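You operate a simulated robot arm through the tools that you are given. There is no shell and no other tool.

The job below is to be done with a simulated robot arm. You get a single attempt, and the scene is never put back.

JOB
Plug the 20 mm and 40 mm adapters into the couplings of their size and lock all four levers.
Fine: leave the 30 mm adapter and the caps.

Only the result counts: the job must be done as asked and must still hold three seconds after the hand-in. Knocking over, shifting, dropping, spilling or breaking anything else fails it. Lids that push on must go on centred and level and be pressed home; caps that screw on are set level and turned clockwise until they are tight.

ROBOT AND FRAMES
A 6-joint arm with a two-finger gripper, fixed in place. Base frame: the origin is at the foot of the arm, x ahead of it, y to its left, z up. Readings come in mm, degrees, newtons and seconds.
Its first joint turns from -166.0 to 166.0 degrees. Payload 2.45 kg.
The tool frame sits at the grasp point between the pads (the TCP): z along the fingers, y along the line on which they close. The tips reach 20 mm beyond it. Largest opening 140 mm; the body of the gripper starts 168 mm behind the TCP.
Orientation is told as [roll, pitch, yaw] about the base's x, y, z axes, in that order, counted from this pose: with the fingers straight down and closing along the base's y, the tool's x points along the base's -x, its y along +y and its z along -z.

CONTROLS
- The arm moves only by the tool send_rows. Its argument "increments" is a list of rows, each an object (a shift or turn left out is 0, a gripper value left out holds the last) with "delta_rot": the turn, a rotation vector about the base's x, y, z in degrees, a list of three; "linear": the shift along the base's x, y, z in mm, a list of three; "claw": the gripper command, from -1 (shut) to 1 (fully open), values between in proportion. In form: [{"delta_rot": [wx, wy, wz], "linear": [dx, dy, dz], "claw": claw}, ...]. A call has 1 to 20 rows; each row shifts and turns the commanded pose from where the row before left it. Rows are played at 5 a second. More than 50 mm and 8.6 degrees between two rows, or a gripper value outside its range, and nothing of the call is played. Where a pose cannot be reached the arm comes as near as it can. A force on the tool above 90 N (or 10 N above the force at the start of the call, whichever is more), or a blocked arm, ends the call early, and 0.2 s more pass. Each finger travels about 45 mm/s and halts on what it meets, pressing with about 35 N; the grip force reading is that of the motor and also rises with nothing between the fingers. The clock runs only during rows and for 0.2 s after the last one: add rows that do not move to give the fingers time. The reply holds the time, the measured pose of the TCP, the force on the tool along the base axes, the opening and the grip force, in the units named above and with some noise, with the torque about the TCP (base axes, N m) and any sound that the robot's microphone picked up, and new pictures: "pictures" is both (left out), scene, wrist or none.
- Cameras (640 x 400 px; columns grow to the right, rows downward): "scene" is fixed at [59.6, -490.3, 1500.3]; the picture's right is [0.66, -0.75, 0.00], its down [-0.33, -0.29, -0.90] and it looks along [0.68, 0.59, -0.43] (base axes); focal length 318 px, centre (320, 200). "wrist" rides on the gripper at [78, 11, -209] in the tool frame; the picture's right is [-0.14, 0.99, 0.00], its down [-0.92, -0.13, -0.37] and it looks along [-0.37, -0.05, 0.93] (tool axes); focal length 280 px, centre (320, 200). There is no depth. A picture from a camera that has moved, and an enlarged one, comes with that camera's place and axes in the base frame and with its lens. The place of the scene camera against the robot may be out by one fixed shift of up to 18 mm in any direction.
- close_up(camera, box): a new picture of the part [left, top, right, bottom] of that camera's present view, enlarged. The clock stands still meanwhile.
- finish_job(): hands the job in; it is judged then, once.

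Nothing tells you positions but the pictures and the camera data. Unless the task says otherwise, let go and move clear before handing in.

The tools are called after ">>>" as a command line: name --argument value ..., lists and objects as JSON in quotes. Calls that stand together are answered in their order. send_rows: Moves the arm, as the interface text tells. Its arguments: {"type":"object","properties":{"increments":{"type":"array","items":{"type":"object","properties":{"delta_rot":{"type":"array","items":{"type":"number"}},"linear":{"type":"array","items":{"type":"number"}},"claw":{"type":"number"}}}},"pictures":{"type":"string","enum":["both","scene","wrist","none"]}},"required":["increments"]} The other tools are called the same way: close_up (camera, box) takes an enlarged picture of a part of a camera's view; finish_job () hands the job in.

At the start:

```text
time_s: 0.0
tcp_pos: [754.4, -314.2, 1235.3]
orientation: [0.0, -0.1, 0.0]
wrist_force: [0.1, -0.5, 0.8]
ft_torque: [-0.01, 0.03, 0.0]
grip_width: 140.1
finger_force: 0.1
```

scene: 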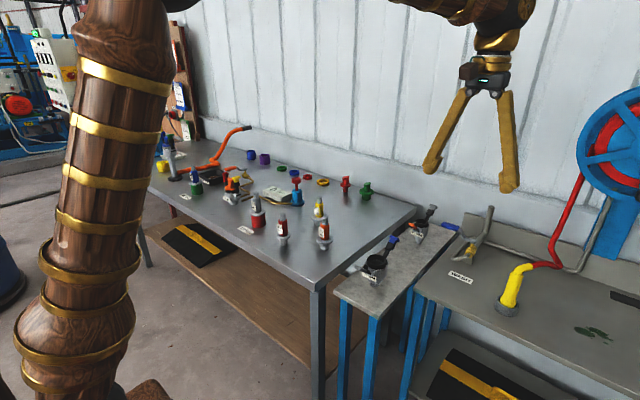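
wrist: 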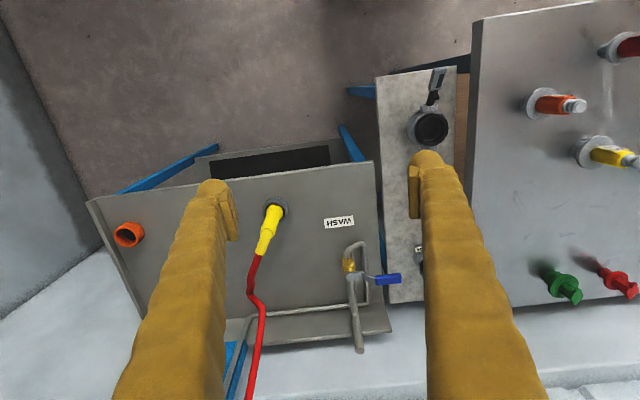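

I see a steel table with many coloured parts, a narrow grey table with couplings, and a wash bench on the right. I'll look closer before moving.

>>> close_up --camera "scene" --box '[140, 110, 300, 210]'

>>> close_up --camera "scene" --box '[230, 150, 390, 250]'

>>> close_up --camera "scene" --box '[340, 190, 500, 290]'

>>> close_up --camera "wrist" --box '[340, 40, 640, 310]'

```text
4.00 times, centred on (220, 160) of scene
camera zoom: at [59.6, -490.3, 1500.3], right [0.66, -0.75, 0.0], down [-0.33, -0.29, -0.9], along [0.68, 0.59, -0.43], focal length 1271 px, centre (720, 360)
```

zoom: 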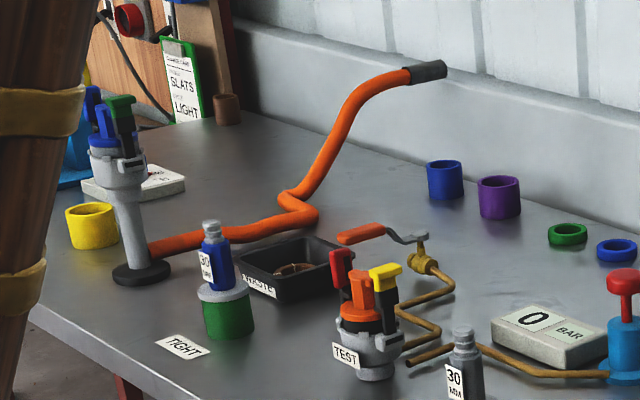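

```text
4.00 times, centred on (310, 200) of scene
camera zoom: at [59.6, -490.3, 1500.3], right [0.66, -0.75, 0.0], down [-0.33, -0.29, -0.9], along [0.68, 0.59, -0.43], focal length 1271 px, centre (360, 200)
```

zoom: 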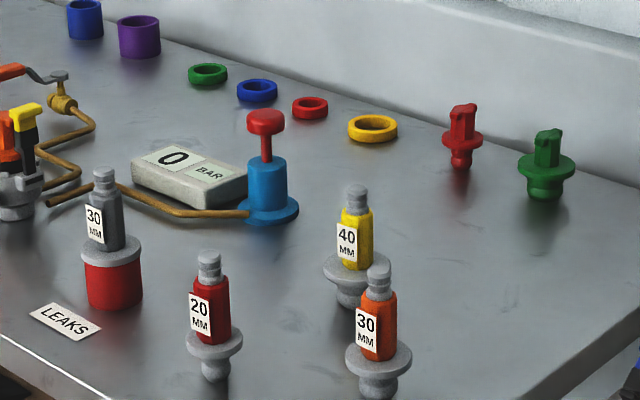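

```text
4.00 times, centred on (420, 240) of scene
camera zoom: at [59.6, -490.3, 1500.3], right [0.66, -0.75, 0.0], down [-0.33, -0.29, -0.9], along [0.68, 0.59, -0.43], focal length 1271 px, centre (-80, 40)
```

zoom: 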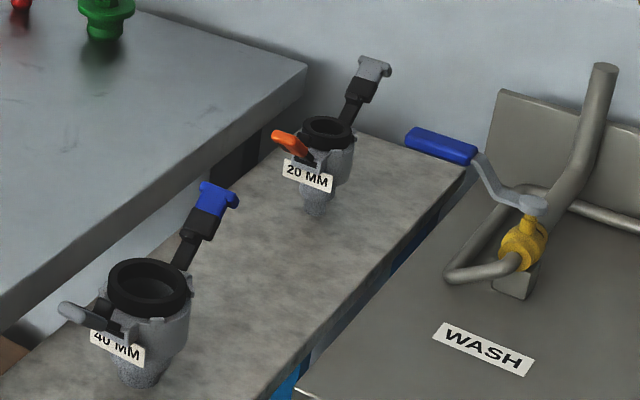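

```text
1.48 times, centred on (490, 175) of wrist
camera zoom: at [676.4, -303.4, 1443.0], right [0.14, 0.99, 0.0], down [0.92, -0.13, 0.37], along [0.37, -0.05, -0.93], focal length 415 px, centre (68, 237)
```

zoom: 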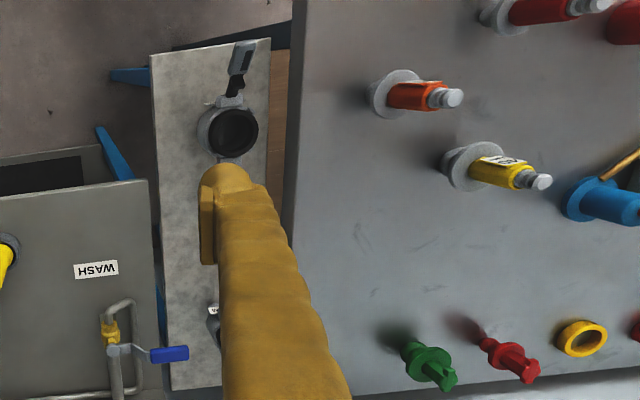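

The couplings sit on the narrow bench, and the 20/40 mm adapters are on the steel table. I'll move for wrist views.

>>> send_rows --increments '[{"linear": [-10, 40, -20]}, {"linear": [-10, 40, -20]}, {"linear": [-10, 40, -20]}, {"linear": [-10, 40, -20]}, {"linear": [0, 40, -20]}, {"linear": [0, 16, -20]}, {"linear": [0, 0, -30]}, {}]' --pictures "both"

```text
time_s: 1.8
tcp_pos: [715.1, -97.2, 1084.3]
orientation: [0.0, -0.1, 0.1]
wrist_force: [-0.3, -0.8, -0.1]
ft_torque: [0.03, -0.02, -0.02]
grip_width: 139.9
finger_force: 0.1
camera wrist: at [636.8, -86.3, 1292.9], right [0.14, 0.99, 0.0], down [0.92, -0.13, 0.37], along [0.37, -0.05, -0.93], focal length 280 px, centre (320, 200)
```

scene: 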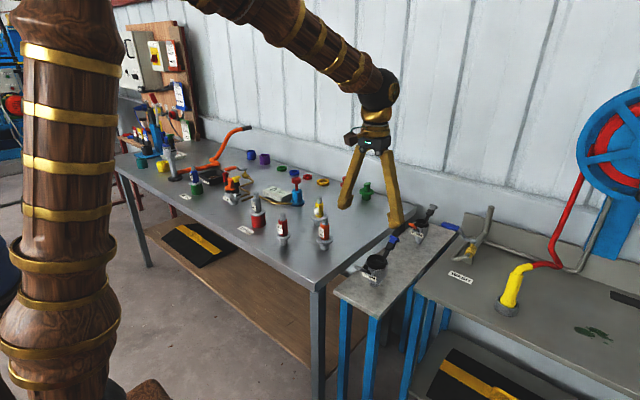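
wrist: 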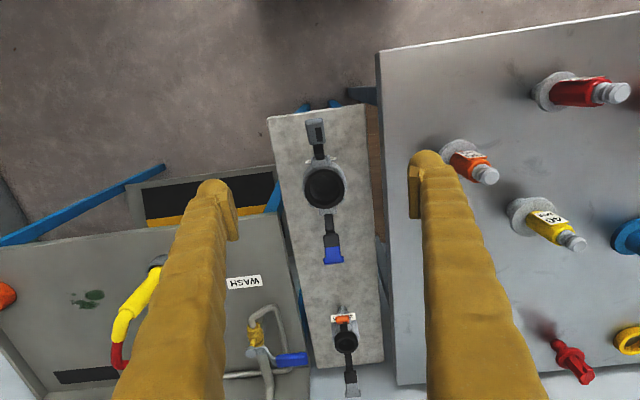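

>>> close_up --camera "wrist" --box '[260, 100, 400, 270]'

>>> close_up --camera "wrist" --box '[290, 280, 400, 400]'

>>> close_up --camera "wrist" --box '[420, 50, 640, 270]'

```text
2.35 times, centred on (330, 185) of wrist
camera zoom: at [636.8, -86.3, 1292.9], right [0.14, 0.99, 0.0], down [0.92, -0.13, 0.37], along [0.37, -0.05, -0.93], focal length 660 px, centre (296, 235)
```

zoom: 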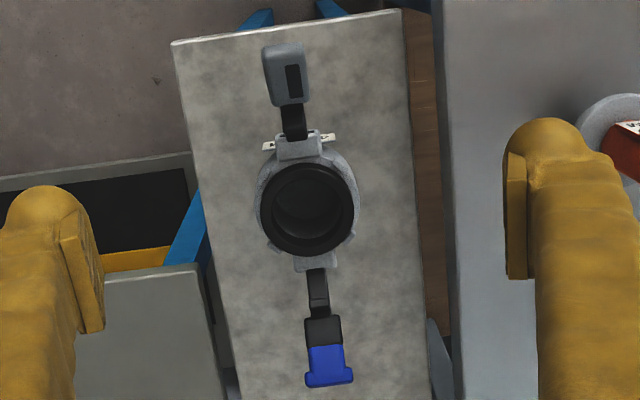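

```text
3.33 times, centred on (345, 340) of wrist
camera zoom: at [636.8, -86.3, 1292.9], right [0.14, 0.99, 0.0], down [0.92, -0.13, 0.37], along [0.37, -0.05, -0.93], focal length 935 px, centre (237, -267)
```

zoom: 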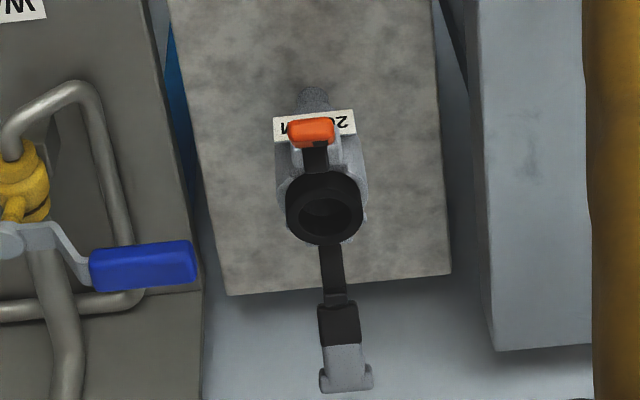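

```text
1.82 times, centred on (530, 160) of wrist
camera zoom: at [636.8, -86.3, 1292.9], right [0.14, 0.99, 0.0], down [0.92, -0.13, 0.37], along [0.37, -0.05, -0.93], focal length 510 px, centre (-62, 273)
```

zoom: 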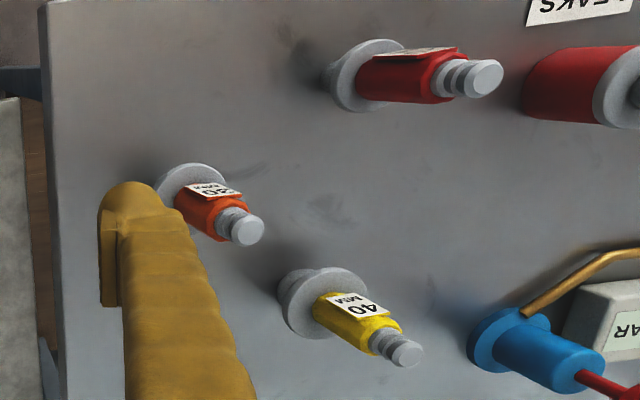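

>>> close_up --camera "scene" --box '[215, 165, 265, 210]'

>>> close_up --camera "scene" --box '[150, 125, 200, 185]'

>>> close_up --camera "scene" --box '[345, 225, 405, 295]'

>>> close_up --camera "scene" --box '[400, 195, 450, 250]'

>>> close_up --camera "scene" --box '[270, 190, 340, 255]'

```text
8.89 times, centred on (240, 188) of scene
camera zoom: at [59.6, -490.3, 1500.3], right [0.66, -0.75, 0.0], down [-0.33, -0.29, -0.9], along [0.68, 0.59, -0.43], focal length 2825 px, centre (1031, 311)
```

zoom: 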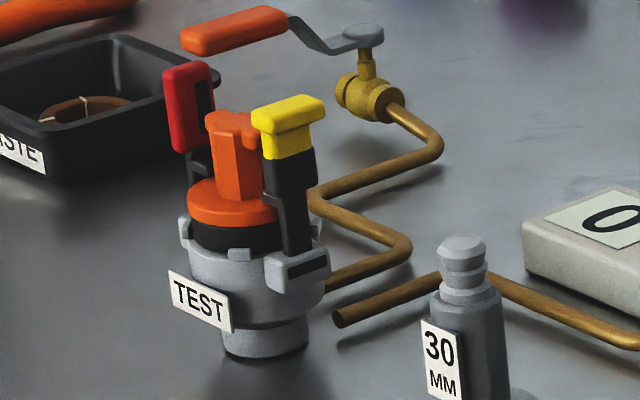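

```text
6.67 times, centred on (175, 155) of scene
camera zoom: at [59.6, -490.3, 1500.3], right [0.66, -0.75, 0.0], down [-0.33, -0.29, -0.9], along [0.68, 0.59, -0.43], focal length 2119 px, centre (1287, 500)
```

zoom: 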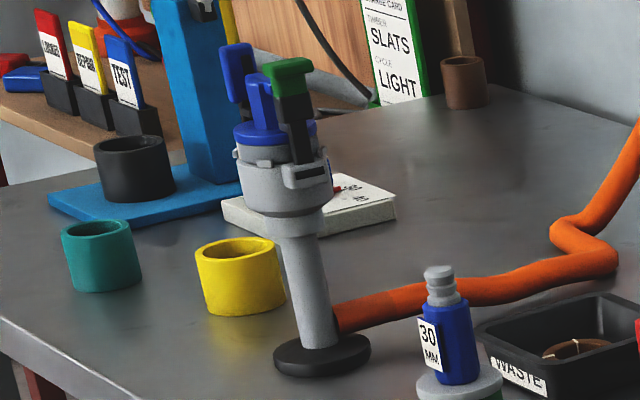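

```text
5.71 times, centred on (375, 260) of scene
camera zoom: at [59.6, -490.3, 1500.3], right [0.66, -0.75, 0.0], down [-0.33, -0.29, -0.9], along [0.68, 0.59, -0.43], focal length 1816 px, centre (6, -143)
```

zoom: 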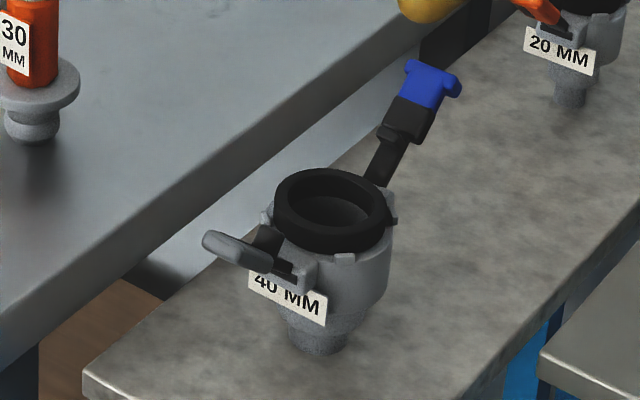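

```text
7.27 times, centred on (425, 222) of scene
camera zoom: at [59.6, -490.3, 1500.3], right [0.66, -0.75, 0.0], down [-0.33, -0.29, -0.9], along [0.68, 0.59, -0.43], focal length 2311 px, centre (-444, 36)
```

zoom: 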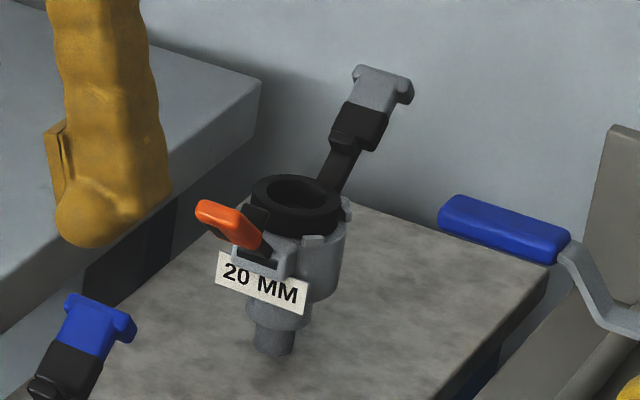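

```text
6.15 times, centred on (305, 222) of scene
camera zoom: at [59.6, -490.3, 1500.3], right [0.66, -0.75, 0.0], down [-0.33, -0.29, -0.9], along [0.68, 0.59, -0.43], focal length 1956 px, centre (412, 62)
```

zoom: 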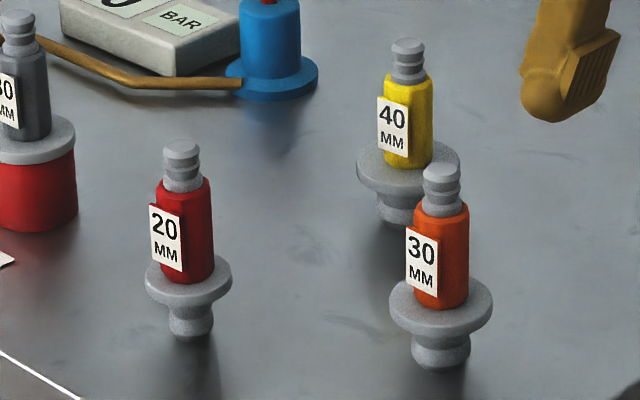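

Levers are meant to end upright (as on the TEST coupling), now they lean outward. I'll move left to triangulate the adapters with the wrist camera.

>>> send_rows --increments '[{"linear": [0, 45, 0]}, {"linear": [0, 45, 0]}, {"linear": [0, 45, 0]}, {"linear": [0, 45, 0]}, {"linear": [0, 45, 0]}, {"linear": [0, 45, 0]}, {}]' --pictures "wrist"

```text
time_s: 3.4
tcp_pos: [714.9, 169.0, 1083.1]
orientation: [0.0, 0.0, 0.0]
wrist_force: [0.3, 0.2, 0.1]
ft_torque: [0.03, 0.02, 0.0]
grip_width: 140.2
finger_force: 0.2
camera wrist: at [637.1, 180.7, 1292.2], right [0.14, 0.99, 0.0], down [0.92, -0.13, 0.37], along [0.37, -0.05, -0.93], focal length 280 px, centre (320, 200)
```

wrist: 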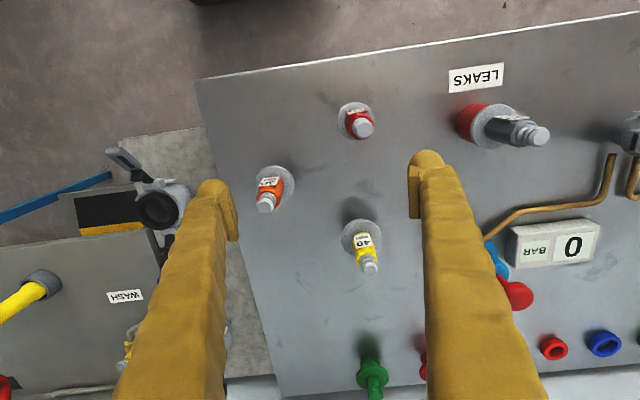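

>>> send_rows --increments '[{"linear": [30, 20, -10]}, {"linear": [30, 20, -10]}, {"linear": [32, 17, -10]}, {}]' --pictures "wrist"

>>> close_up --camera "wrist" --box '[220, 100, 420, 300]'

```text
time_s: 4.4
tcp_pos: [807.3, 227.8, 1055.1]
orientation: [0.0, 0.0, -0.1]
wrist_force: [0.5, -0.5, -1.0]
ft_torque: [0.02, -0.02, 0.02]
grip_width: 139.8
finger_force: 0.1
camera wrist: at [728.9, 238.6, 1263.1], right [0.14, 0.99, 0.0], down [0.92, -0.13, 0.37], along [0.37, -0.05, -0.93], focal length 280 px, centre (320, 200)
```

wrist: 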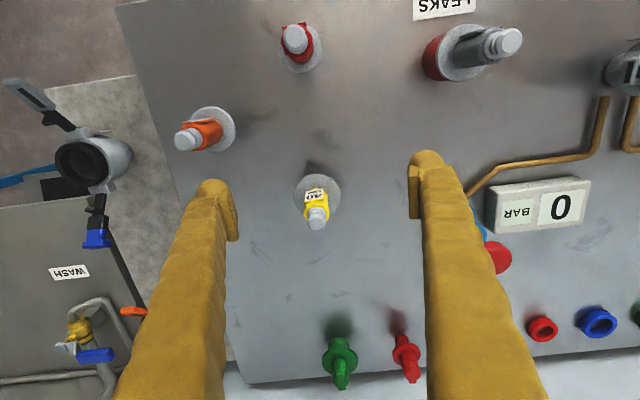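

```text
2.00 times, centred on (320, 200) of wrist
camera zoom: at [728.9, 238.6, 1263.1], right [0.14, 0.99, 0.0], down [0.92, -0.13, 0.37], along [0.37, -0.05, -0.93], focal length 561 px, centre (320, 200)
```

zoom: 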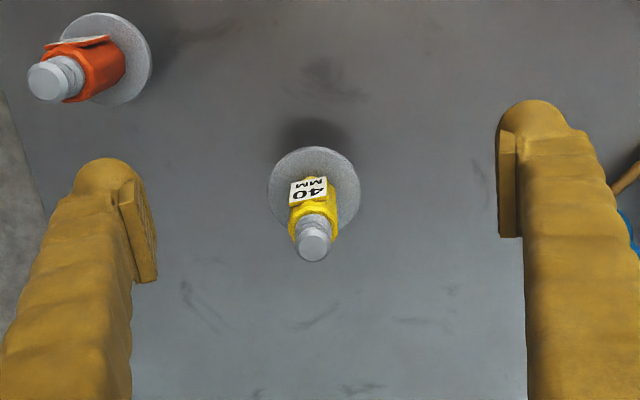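

The 40 mm adapter stands at about (867, 215), flange near z 896, top near 979. I'll go over it and descend partway, then check.

>>> send_rows --increments '[{"linear": [30, -6, 0]}, {"linear": [30, -6, 0]}, {"linear": [0, 0, -35]}, {"linear": [0, 0, -30]}, {}]' --pictures "wrist"

>>> close_up --camera "wrist" --box '[220, 100, 420, 300]'

```text
time_s: 5.6
tcp_pos: [866.7, 216.6, 989.3]
orientation: [0.0, 0.0, 0.0]
wrist_force: [1.4, -0.1, 0.2]
ft_torque: [0.04, -0.01, 0.02]
grip_width: 140.1
finger_force: 0.1
camera wrist: at [788.5, 228.0, 1197.9], right [0.14, 0.99, 0.0], down [0.92, -0.13, 0.37], along [0.37, -0.05, -0.93], focal length 280 px, centre (320, 200)
```

wrist: 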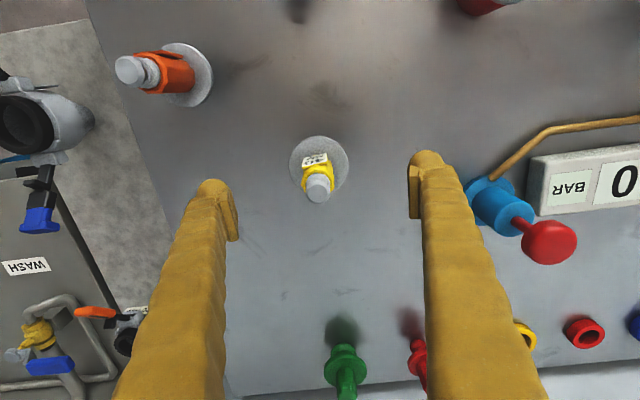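

```text
2.00 times, centred on (320, 200) of wrist
camera zoom: at [788.5, 228.0, 1197.9], right [0.14, 0.99, 0.0], down [0.92, -0.13, 0.37], along [0.37, -0.05, -0.93], focal length 561 px, centre (320, 200)
```

zoom: 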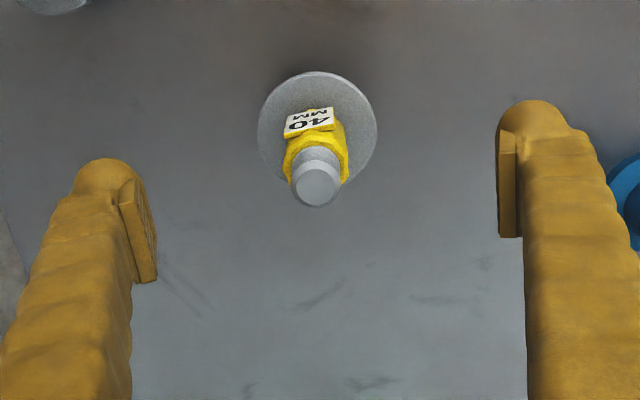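

>>> send_rows --increments '[{"linear": [3, -1.5, -20]}, {"linear": [0, 0, -20]}, {"linear": [0, 0, -22]}, {"claw": -0.4}, {}, {}, {}, {}, {}, {}]' --pictures "wrist"

>>> close_up --camera "wrist" --box '[240, 100, 400, 240]'

```text
time_s: 7.8
tcp_pos: [869.4, 214.5, 927.6]
orientation: [-0.1, 0.0, 0.0]
wrist_force: [0.5, -0.4, -0.3]
ft_torque: [-0.01, -0.03, 0.01]
grip_width: 42.2
finger_force: 0.0
camera wrist: at [791.3, 226.4, 1137.2], right [0.14, 0.99, 0.0], down [0.92, -0.13, 0.37], along [0.37, -0.05, -0.93], focal length 280 px, centre (320, 200)
```

wrist: 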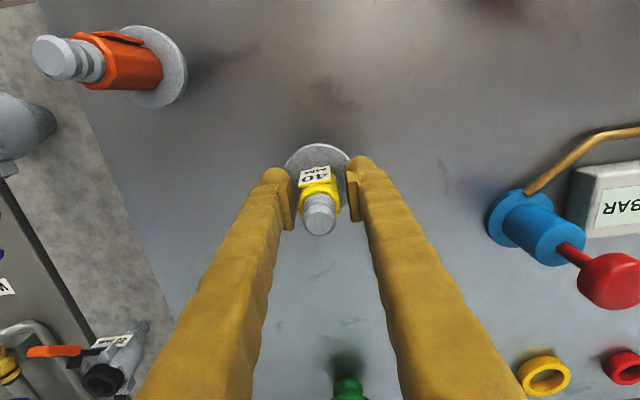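

```text
2.86 times, centred on (320, 170) of wrist
camera zoom: at [791.3, 226.4, 1137.2], right [0.14, 0.99, 0.0], down [0.92, -0.13, 0.37], along [0.37, -0.05, -0.93], focal length 801 px, centre (320, 286)
```

zoom: 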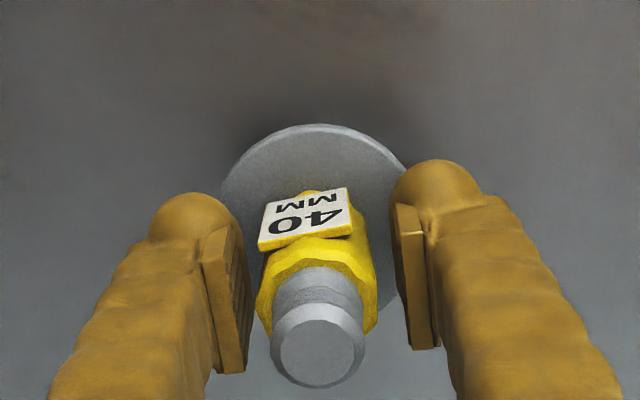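

>>> send_rows --increments '[{"claw": -1}, {}, {}, {}, {}]' --pictures "wrist"

>>> close_up --camera "wrist" --box '[240, 100, 400, 240]'

```text
time_s: 9.0
tcp_pos: [867.9, 215.9, 929.3]
orientation: [-0.1, 0.1, 0.0]
wrist_force: [-0.1, -1.4, -0.6]
ft_torque: [-0.04, -0.02, 0.0]
grip_width: 28.4
finger_force: 35.2
camera wrist: at [791.3, 226.4, 1137.2], right [0.14, 0.99, 0.0], down [0.92, -0.13, 0.37], along [0.37, -0.05, -0.93], focal length 280 px, centre (320, 200)
```

wrist: 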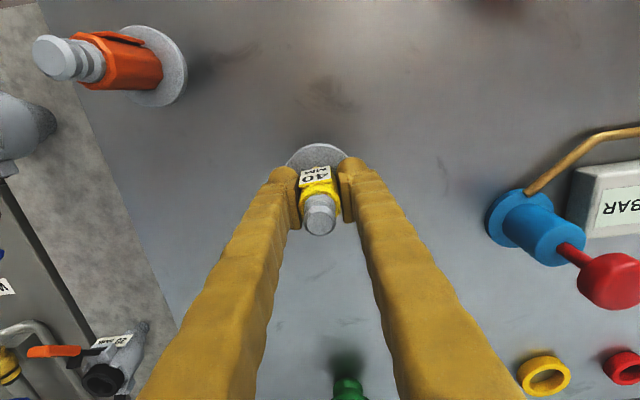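

```text
2.86 times, centred on (320, 170) of wrist
camera zoom: at [791.3, 226.4, 1137.2], right [0.14, 0.99, 0.0], down [0.92, -0.13, 0.37], along [0.37, -0.05, -0.93], focal length 801 px, centre (320, 286)
```

zoom: 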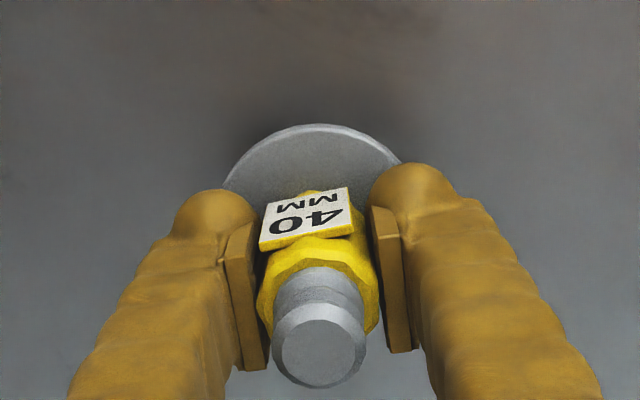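

Gripped at 28.4 mm. I'll lift straight up and carry it toward the 40 mm coupling, stopping short to measure the coupling mouth.

>>> send_rows --increments '[{"linear": [0, 0, 10]}, {"linear": [0, 0, 30]}, {"linear": [0, 0, 40]}, {"linear": [0, 0, 40]}, {"linear": [0, 0, 32]}, {"linear": [-12, -30, 0]}, {"linear": [-15, -40, 0]}, {"linear": [-15, -40, 0]}, {"linear": [-15, -35, 0]}, {"linear": [-15, -25, 0]}, {"linear": [-10, -15, 0]}, {}]' --pictures "both"

>>> close_up --camera "wrist" --box '[100, 80, 260, 260]'

>>> close_up --camera "scene" --box '[330, 190, 430, 290]'

```text
time_s: 11.6
tcp_pos: [785.8, 29.9, 1079.9]
orientation: [0.0, -0.1, 0.0]
wrist_force: [0.3, -0.2, -1.3]
ft_torque: [0.0, 0.03, 0.02]
grip_width: 28.4
finger_force: 35.1
camera wrist: at [707.8, 41.3, 1288.1], right [0.14, 0.99, 0.0], down [0.92, -0.13, 0.37], along [0.37, -0.05, -0.93], focal length 280 px, centre (320, 200)
```

scene: 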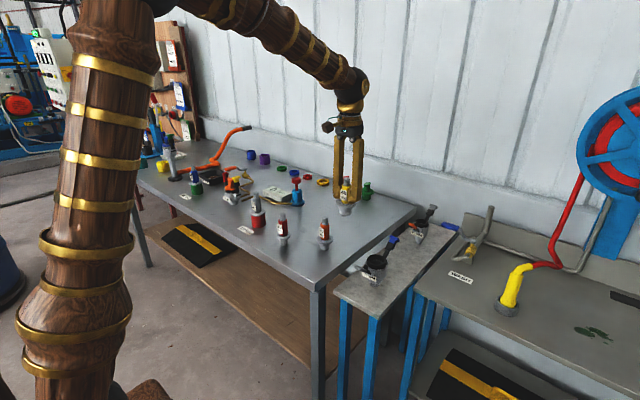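
wrist: 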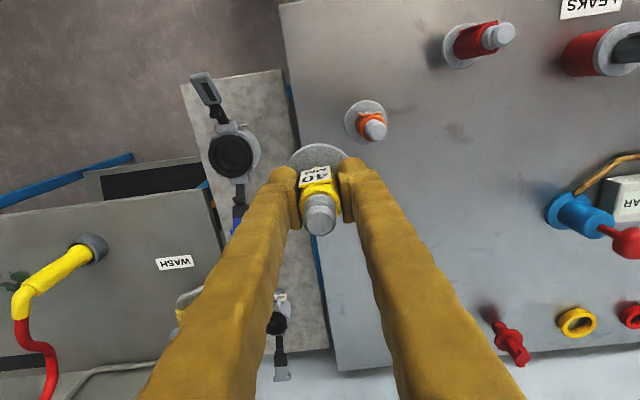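

```text
2.22 times, centred on (180, 170) of wrist
camera zoom: at [707.8, 41.3, 1288.1], right [0.14, 0.99, 0.0], down [0.92, -0.13, 0.37], along [0.37, -0.05, -0.93], focal length 623 px, centre (631, 267)
```

zoom: 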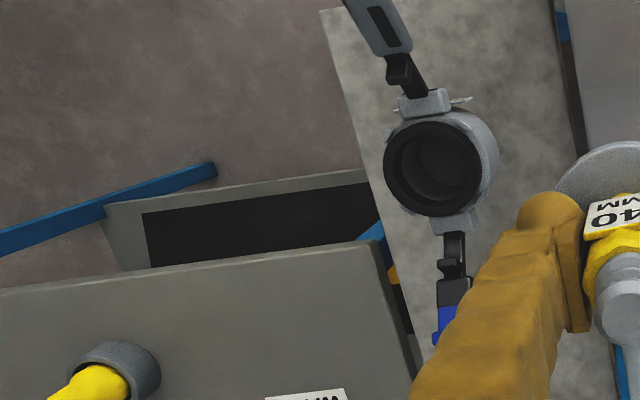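

```text
4.00 times, centred on (380, 240) of scene
camera zoom: at [59.6, -490.3, 1500.3], right [0.66, -0.75, 0.0], down [-0.33, -0.29, -0.9], along [0.68, 0.59, -0.43], focal length 1271 px, centre (80, 40)
```

zoom: 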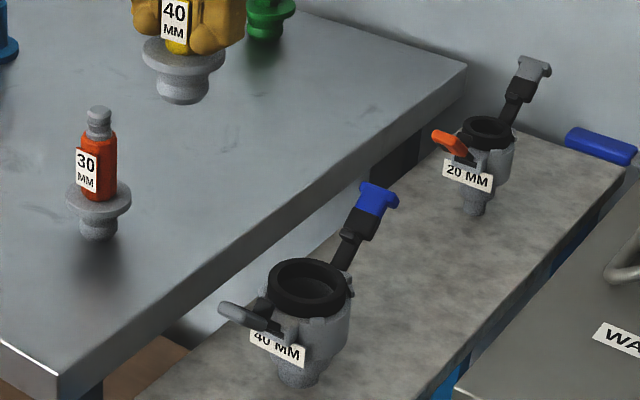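

The 40 mm mouth is at about (781.6, -99.4, 889). I'll position above it and lower to just above the mouth.

>>> send_rows --increments '[{"linear": [-1, -30, 0]}, {"linear": [-1, -40, 0]}, {"linear": [-1, -35, 0]}, {"linear": [-1.2, -24.7, -10]}, {"linear": [0, 0, -30]}, {"linear": [0, 0, -30]}, {"linear": [0, 0, -15]}, {}, {}]' --pictures "both"

>>> close_up --camera "wrist" --box '[220, 80, 420, 260]'

>>> close_up --camera "scene" --box '[345, 210, 415, 290]'

```text
time_s: 13.6
tcp_pos: [782.6, -97.8, 993.5]
orientation: [0.0, 0.0, 0.0]
wrist_force: [0.3, -0.7, -2.3]
ft_torque: [-0.01, -0.02, -0.03]
grip_width: 28.4
finger_force: 35.1
camera wrist: at [704.6, -87.3, 1201.9], right [0.14, 0.99, 0.0], down [0.92, -0.13, 0.37], along [0.37, -0.05, -0.93], focal length 280 px, centre (320, 200)
```

scene: 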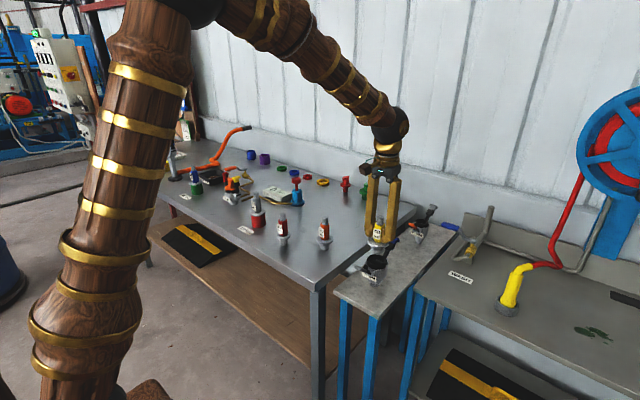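
wrist: 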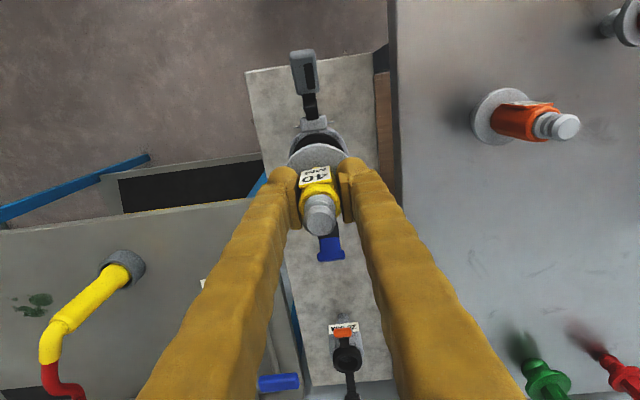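

```text
2.22 times, centred on (320, 170) of wrist
camera zoom: at [704.6, -87.3, 1201.9], right [0.14, 0.99, 0.0], down [0.92, -0.13, 0.37], along [0.37, -0.05, -0.93], focal length 623 px, centre (320, 267)
```

zoom: 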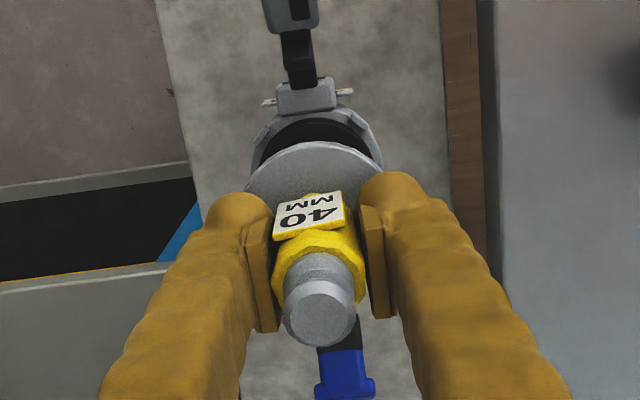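

```text
5.00 times, centred on (380, 250) of scene
camera zoom: at [59.6, -490.3, 1500.3], right [0.66, -0.75, 0.0], down [-0.33, -0.29, -0.9], along [0.68, 0.59, -0.43], focal length 1589 px, centre (20, -50)
```

zoom: 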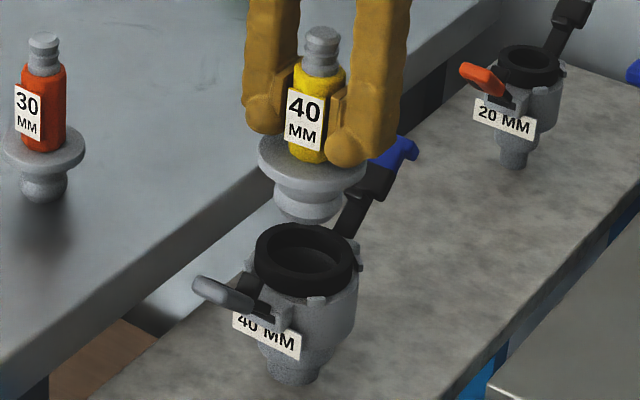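

>>> send_rows --increments '[{"linear": [-0.3, -1.1, -10]}, {"linear": [0, 0, -10]}, {"linear": [0, 0, -8]}, {"linear": [0, 0, -5]}, {}]' --pictures "scene"

>>> close_up --camera "scene" --box '[345, 210, 415, 290]'

>>> close_up --camera "wrist" --box '[220, 80, 420, 260]'

```text
time_s: 14.8
tcp_pos: [781.9, -101.6, 961.6]
orientation: [0.0, -0.1, 0.1]
wrist_force: [0.0, 0.7, -3.1]
ft_torque: [-0.01, 0.04, -0.03]
grip_width: 28.2
finger_force: 34.9
```

scene: 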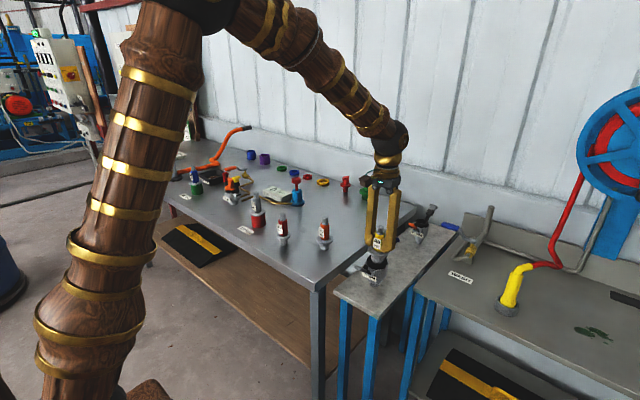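

```text
5.00 times, centred on (380, 250) of scene
camera zoom: at [59.6, -490.3, 1500.3], right [0.66, -0.75, 0.0], down [-0.33, -0.29, -0.9], along [0.68, 0.59, -0.43], focal length 1589 px, centre (20, -50)
```

zoom: 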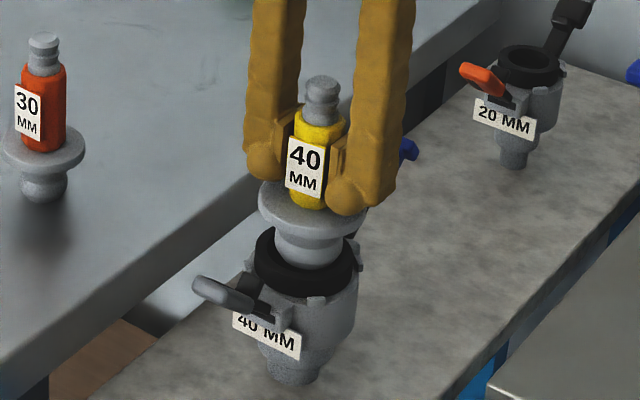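

```text
2.22 times, centred on (320, 170) of wrist
camera zoom: at [705.0, -90.4, 1169.5], right [0.14, 0.99, 0.0], down [0.92, -0.13, 0.37], along [0.37, -0.05, -0.93], focal length 623 px, centre (320, 267)
```

zoom: 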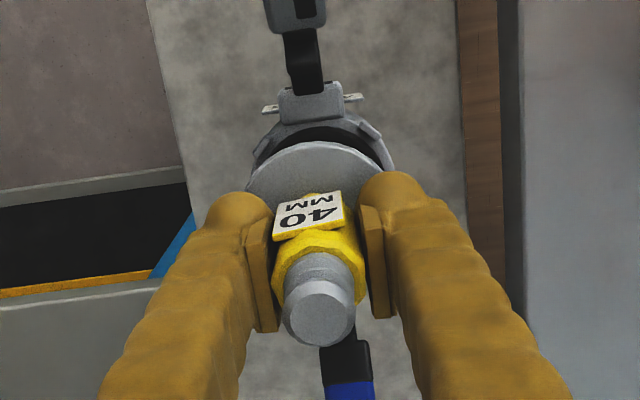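

>>> send_rows --increments '[{"linear": [-0.8, 2.0, 0]}, {}, {}]' --pictures "none"

>>> close_up --camera "wrist" --box '[220, 80, 420, 260]'

>>> close_up --camera "scene" --box '[355, 235, 400, 290]'

```text
time_s: 15.6
tcp_pos: [783.2, -100.3, 962.4]
orientation: [0.0, 0.0, 0.0]
wrist_force: [0.0, -0.7, -2.8]
ft_torque: [0.0, 0.02, 0.02]
grip_width: 28.4
finger_force: 35.4
```

```text
2.22 times, centred on (320, 170) of wrist
camera zoom: at [704.2, -88.3, 1169.8], right [0.14, 0.99, 0.0], down [0.92, -0.13, 0.37], along [0.37, -0.05, -0.93], focal length 623 px, centre (320, 267)
```

zoom: 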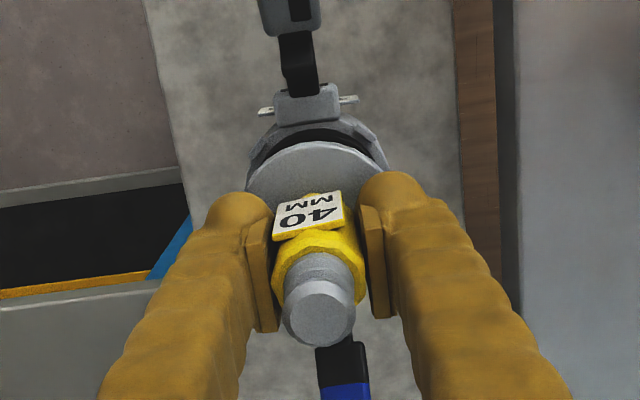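

```text
7.27 times, centred on (378, 262) of scene
camera zoom: at [59.6, -490.3, 1500.3], right [0.66, -0.75, 0.0], down [-0.33, -0.29, -0.9], along [0.68, 0.59, -0.43], focal length 2311 px, centre (-98, -254)
```

zoom: 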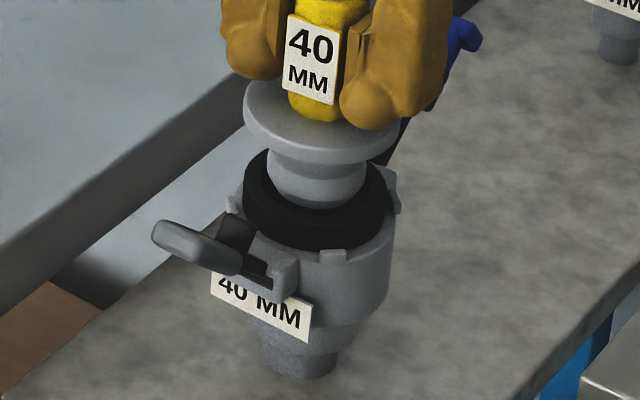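

>>> send_rows --increments '[{"linear": [0, 0, -4]}, {"linear": [0, 0, -4]}, {"linear": [0, 0, -4]}, {}]' --pictures "none"

>>> close_up --camera "scene" --box '[355, 235, 400, 290]'

>>> close_up --camera "wrist" --box '[220, 80, 420, 260]'

```text
time_s: 16.6
tcp_pos: [781.7, -99.2, 949.3]
orientation: [0.0, -0.1, 0.0]
wrist_force: [0.2, 0.5, -2.3]
ft_torque: [-0.02, 0.0, 0.02]
grip_width: 28.3
finger_force: 34.9
```

```text
7.27 times, centred on (378, 262) of scene
camera zoom: at [59.6, -490.3, 1500.3], right [0.66, -0.75, 0.0], down [-0.33, -0.29, -0.9], along [0.68, 0.59, -0.43], focal length 2311 px, centre (-98, -254)
```

zoom: 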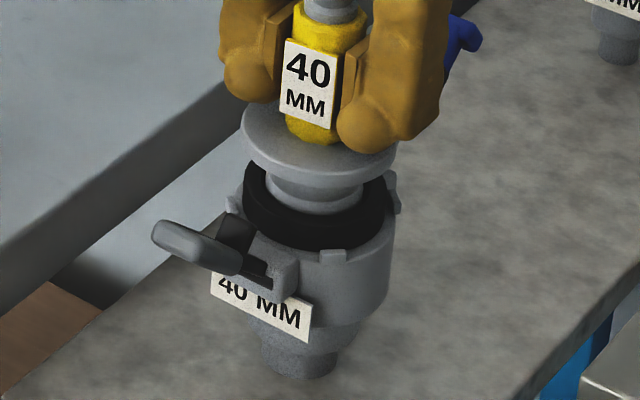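

```text
2.22 times, centred on (320, 170) of wrist
camera zoom: at [704.2, -87.9, 1157.9], right [0.14, 0.99, 0.0], down [0.92, -0.13, 0.37], along [0.37, -0.05, -0.93], focal length 623 px, centre (320, 267)
```

zoom: 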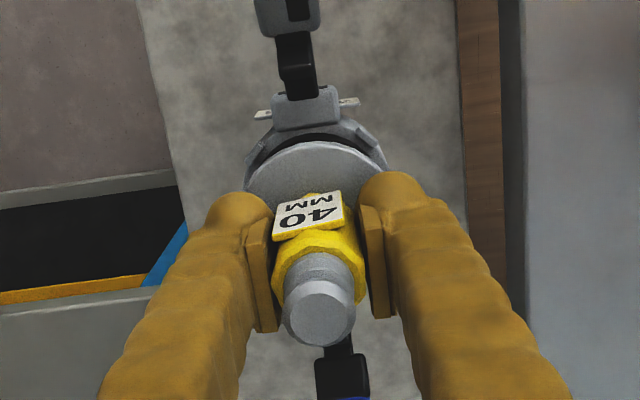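

>>> send_rows --increments '[{"linear": [0, 0, -3]}, {"linear": [0, 0, -3]}, {"linear": [0, 0, -3]}, {"linear": [0, 0, -3]}, {}]' --pictures "none"

>>> close_up --camera "scene" --box '[355, 235, 400, 290]'

```text
time_s: 17.8
tcp_pos: [782.1, -99.9, 937.7]
orientation: [0.0, -0.1, 0.0]
wrist_force: [-0.3, 0.0, -1.9]
ft_torque: [0.03, -0.02, 0.0]
grip_width: 28.4
finger_force: 35.2
```

```text
7.27 times, centred on (378, 262) of scene
camera zoom: at [59.6, -490.3, 1500.3], right [0.66, -0.75, 0.0], down [-0.33, -0.29, -0.9], along [0.68, 0.59, -0.43], focal length 2311 px, centre (-98, -254)
```

zoom: 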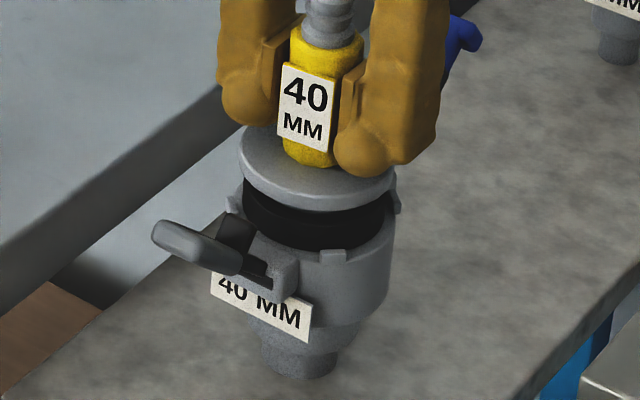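

>>> send_rows --increments '[{"linear": [0, 0, -3]}, {"linear": [0, 0, -2]}, {"linear": [0, 0, -2]}, {}]' --pictures "none"

>>> close_up --camera "scene" --box '[355, 235, 400, 290]'

```text
time_s: 18.8
tcp_pos: [782.5, -98.9, 931.4]
orientation: [-0.1, 0.0, -0.1]
wrist_force: [0.5, 0.5, -0.7]
ft_torque: [0.02, -0.02, 0.0]
grip_width: 28.5
finger_force: 34.9
```

```text
7.27 times, centred on (378, 262) of scene
camera zoom: at [59.6, -490.3, 1500.3], right [0.66, -0.75, 0.0], down [-0.33, -0.29, -0.9], along [0.68, 0.59, -0.43], focal length 2311 px, centre (-98, -254)
```

zoom: 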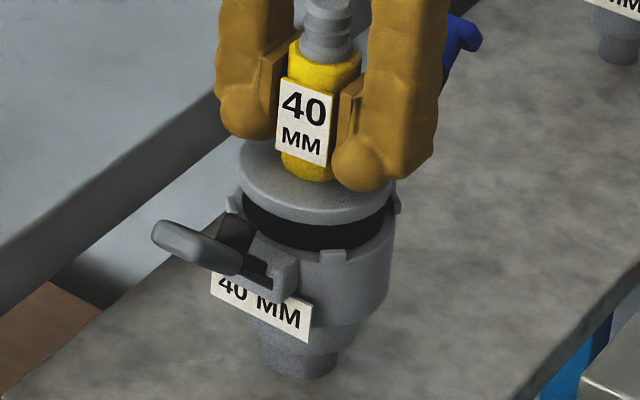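

>>> send_rows --increments '[{"linear": [0, 0, -1.5]}, {"linear": [0, 0, -1.5]}, {}]' --pictures "none"

>>> close_up --camera "scene" --box '[355, 235, 400, 290]'

>>> close_up --camera "wrist" --box '[220, 80, 420, 260]'

```text
time_s: 19.6
tcp_pos: [782.5, -99.3, 928.4]
orientation: [0.0, -0.2, 0.0]
wrist_force: [1.9, 7.7, 30.2]
ft_torque: [0.12, -0.02, -0.16]
grip_width: 28.5
finger_force: 35.2
```

```text
7.27 times, centred on (378, 262) of scene
camera zoom: at [59.6, -490.3, 1500.3], right [0.66, -0.75, 0.0], down [-0.33, -0.29, -0.9], along [0.68, 0.59, -0.43], focal length 2311 px, centre (-98, -254)
```

zoom: 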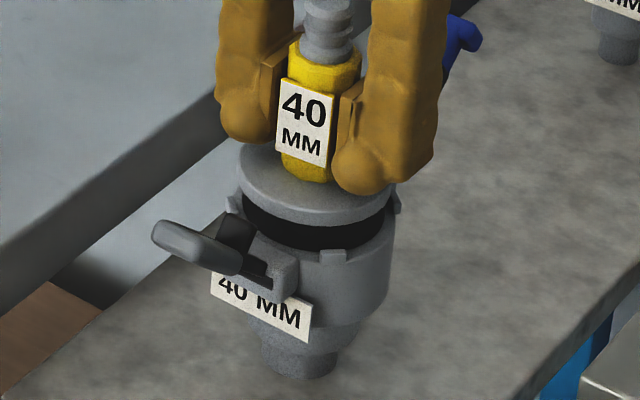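

```text
2.22 times, centred on (320, 170) of wrist
camera zoom: at [703.6, -87.6, 1136.8], right [0.14, 0.99, 0.0], down [0.92, -0.13, 0.37], along [0.37, -0.05, -0.93], focal length 623 px, centre (320, 267)
```

zoom: 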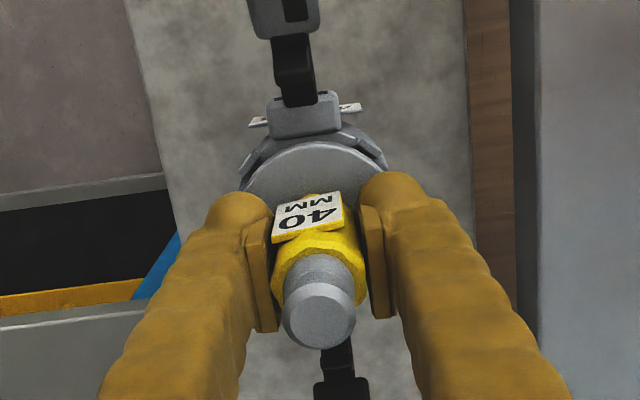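

>>> send_rows --increments '[{"linear": [0, 0.7, 0]}, {"linear": [0, 0, -1.5]}, {}]' --pictures "none"

>>> close_up --camera "scene" --box '[360, 230, 395, 270]'

```text
time_s: 20.4
tcp_pos: [781.6, -97.8, 926.9]
orientation: [0.1, -0.1, -0.2]
wrist_force: [4.3, -13.9, 30.0]
ft_torque: [-0.22, -0.04, -0.07]
grip_width: 28.6
finger_force: 34.7
```

```text
10.00 times, centred on (378, 250) of scene
camera zoom: at [59.6, -490.3, 1500.3], right [0.66, -0.75, 0.0], down [-0.33, -0.29, -0.9], along [0.68, 0.59, -0.43], focal length 3178 px, centre (-255, -300)
```

zoom: 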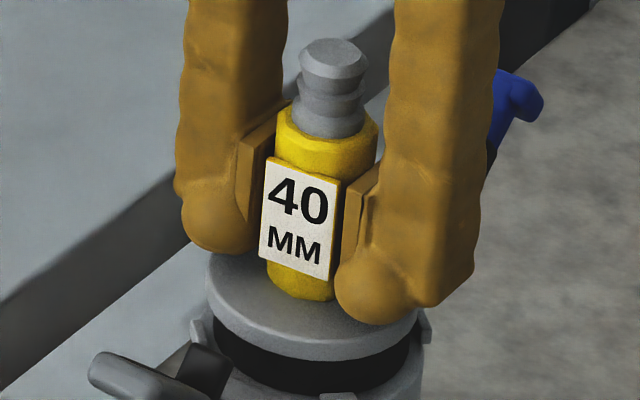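

>>> send_rows --increments '[{"linear": [0, -0.5, 0]}, {"claw": -0.2}, {}, {}, {"claw": 0.2}, {}, {}, {"linear": [0, 0, 20]}, {"linear": [0, 0, 30]}, {"linear": [0, 0, 40]}, {"linear": [0, 0, 30]}, {}]' --pictures "both"

>>> close_up --camera "scene" --box '[345, 210, 415, 290]'

>>> close_up --camera "wrist" --box '[220, 60, 420, 260]'

```text
time_s: 23.0
tcp_pos: [784.1, -97.7, 1047.2]
orientation: [0.0, 0.0, 0.0]
wrist_force: [0.2, 0.0, -0.7]
ft_torque: [-0.01, 0.04, 0.02]
grip_width: 83.7
finger_force: 0.1
camera wrist: at [706.6, -86.8, 1254.9], right [0.14, 0.99, 0.0], down [0.92, -0.13, 0.37], along [0.37, -0.05, -0.93], focal length 280 px, centre (320, 200)
```

scene: 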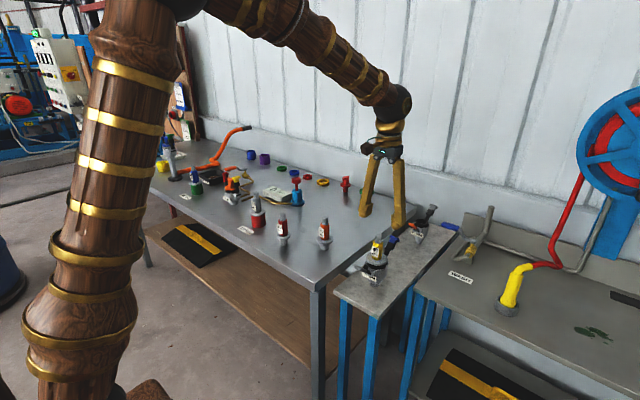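
wrist: 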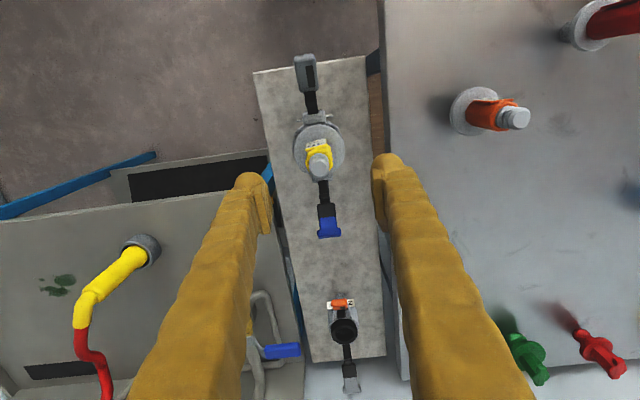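

```text
5.00 times, centred on (380, 250) of scene
camera zoom: at [59.6, -490.3, 1500.3], right [0.66, -0.75, 0.0], down [-0.33, -0.29, -0.9], along [0.68, 0.59, -0.43], focal length 1589 px, centre (20, -50)
```

zoom: 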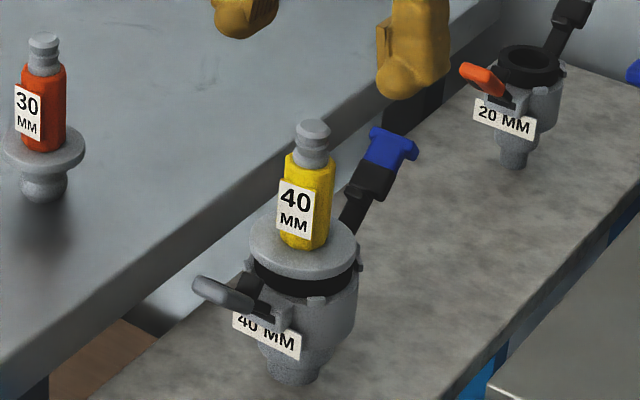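

```text
2.00 times, centred on (320, 160) of wrist
camera zoom: at [706.6, -86.8, 1254.9], right [0.14, 0.99, 0.0], down [0.92, -0.13, 0.37], along [0.37, -0.05, -0.93], focal length 561 px, centre (320, 280)
```

zoom: 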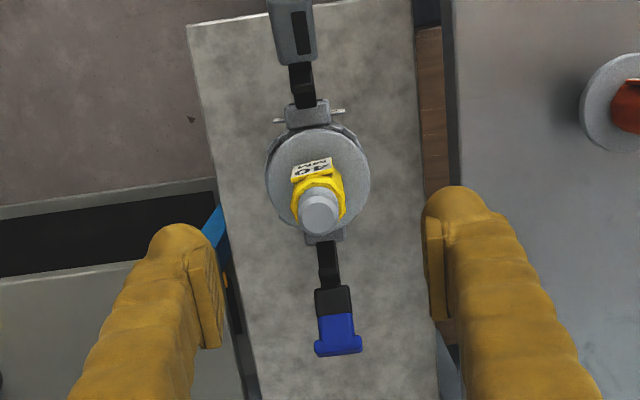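

The 40 mm adapter is seated. Next I close the fingers and go outside the grey (robot-side) lever of that coupling to push it upright.

>>> send_rows --increments '[{"linear": [-36, -1, 0], "claw": -1}, {"linear": [-36, 0, 0]}, {"linear": [-36, 0, 0]}, {"linear": [-36, 0, 0]}, {"linear": [0, 0, -30]}, {"linear": [0, 0, -30]}, {"linear": [0, 0, -30]}, {"linear": [0, 0, -27]}, {}]' --pictures "both"

>>> close_up --camera "scene" --box '[335, 200, 415, 290]'

>>> close_up --camera "wrist" --box '[220, 100, 420, 320]'

```text
time_s: 25.0
tcp_pos: [638.1, -98.2, 928.1]
orientation: [0.0, -0.2, 0.0]
wrist_force: [-0.5, -1.1, 0.6]
ft_torque: [-0.03, -0.05, 0.01]
grip_width: 0.0
finger_force: 29.5
camera wrist: at [559.4, -86.2, 1136.7], right [0.14, 0.99, 0.0], down [0.92, -0.13, 0.37], along [0.37, -0.05, -0.93], focal length 280 px, centre (320, 200)
```

scene: 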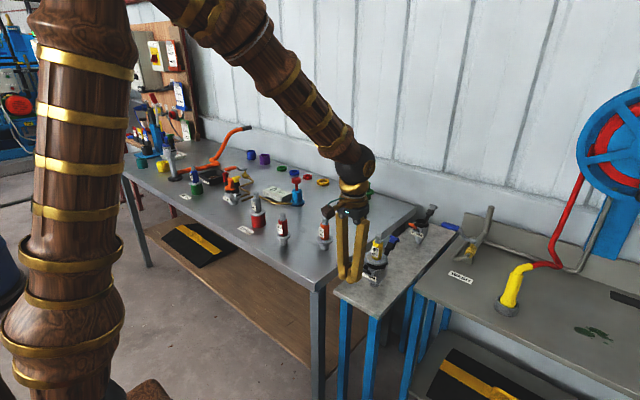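
wrist: 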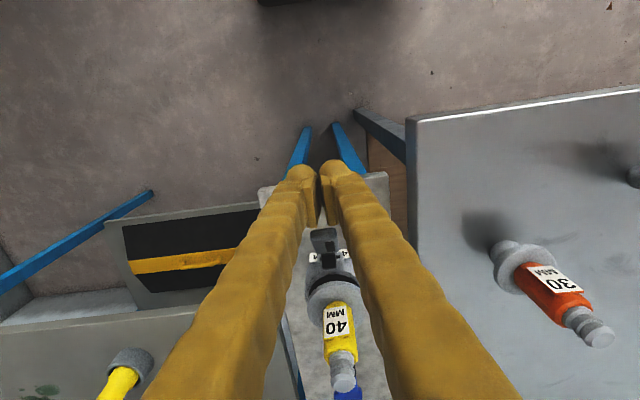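

```text
4.44 times, centred on (375, 245) of scene
camera zoom: at [59.6, -490.3, 1500.3], right [0.66, -0.75, 0.0], down [-0.33, -0.29, -0.9], along [0.68, 0.59, -0.43], focal length 1412 px, centre (76, 0)
```

zoom: 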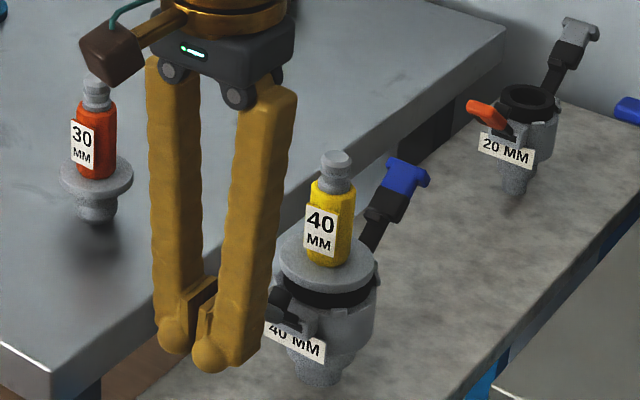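

```text
1.82 times, centred on (320, 210) of wrist
camera zoom: at [559.4, -86.2, 1136.7], right [0.14, 0.99, 0.0], down [0.92, -0.13, 0.37], along [0.37, -0.05, -0.93], focal length 510 px, centre (320, 182)
```

zoom: 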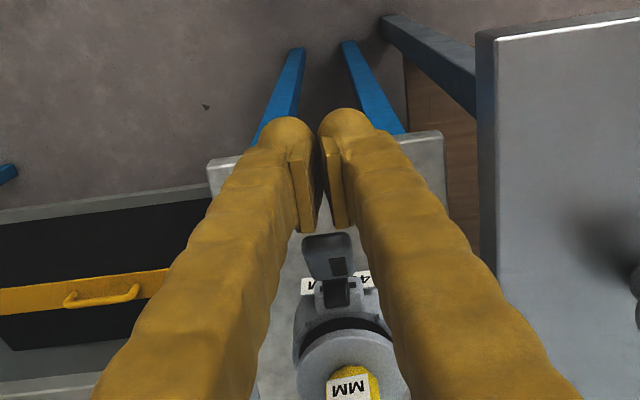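

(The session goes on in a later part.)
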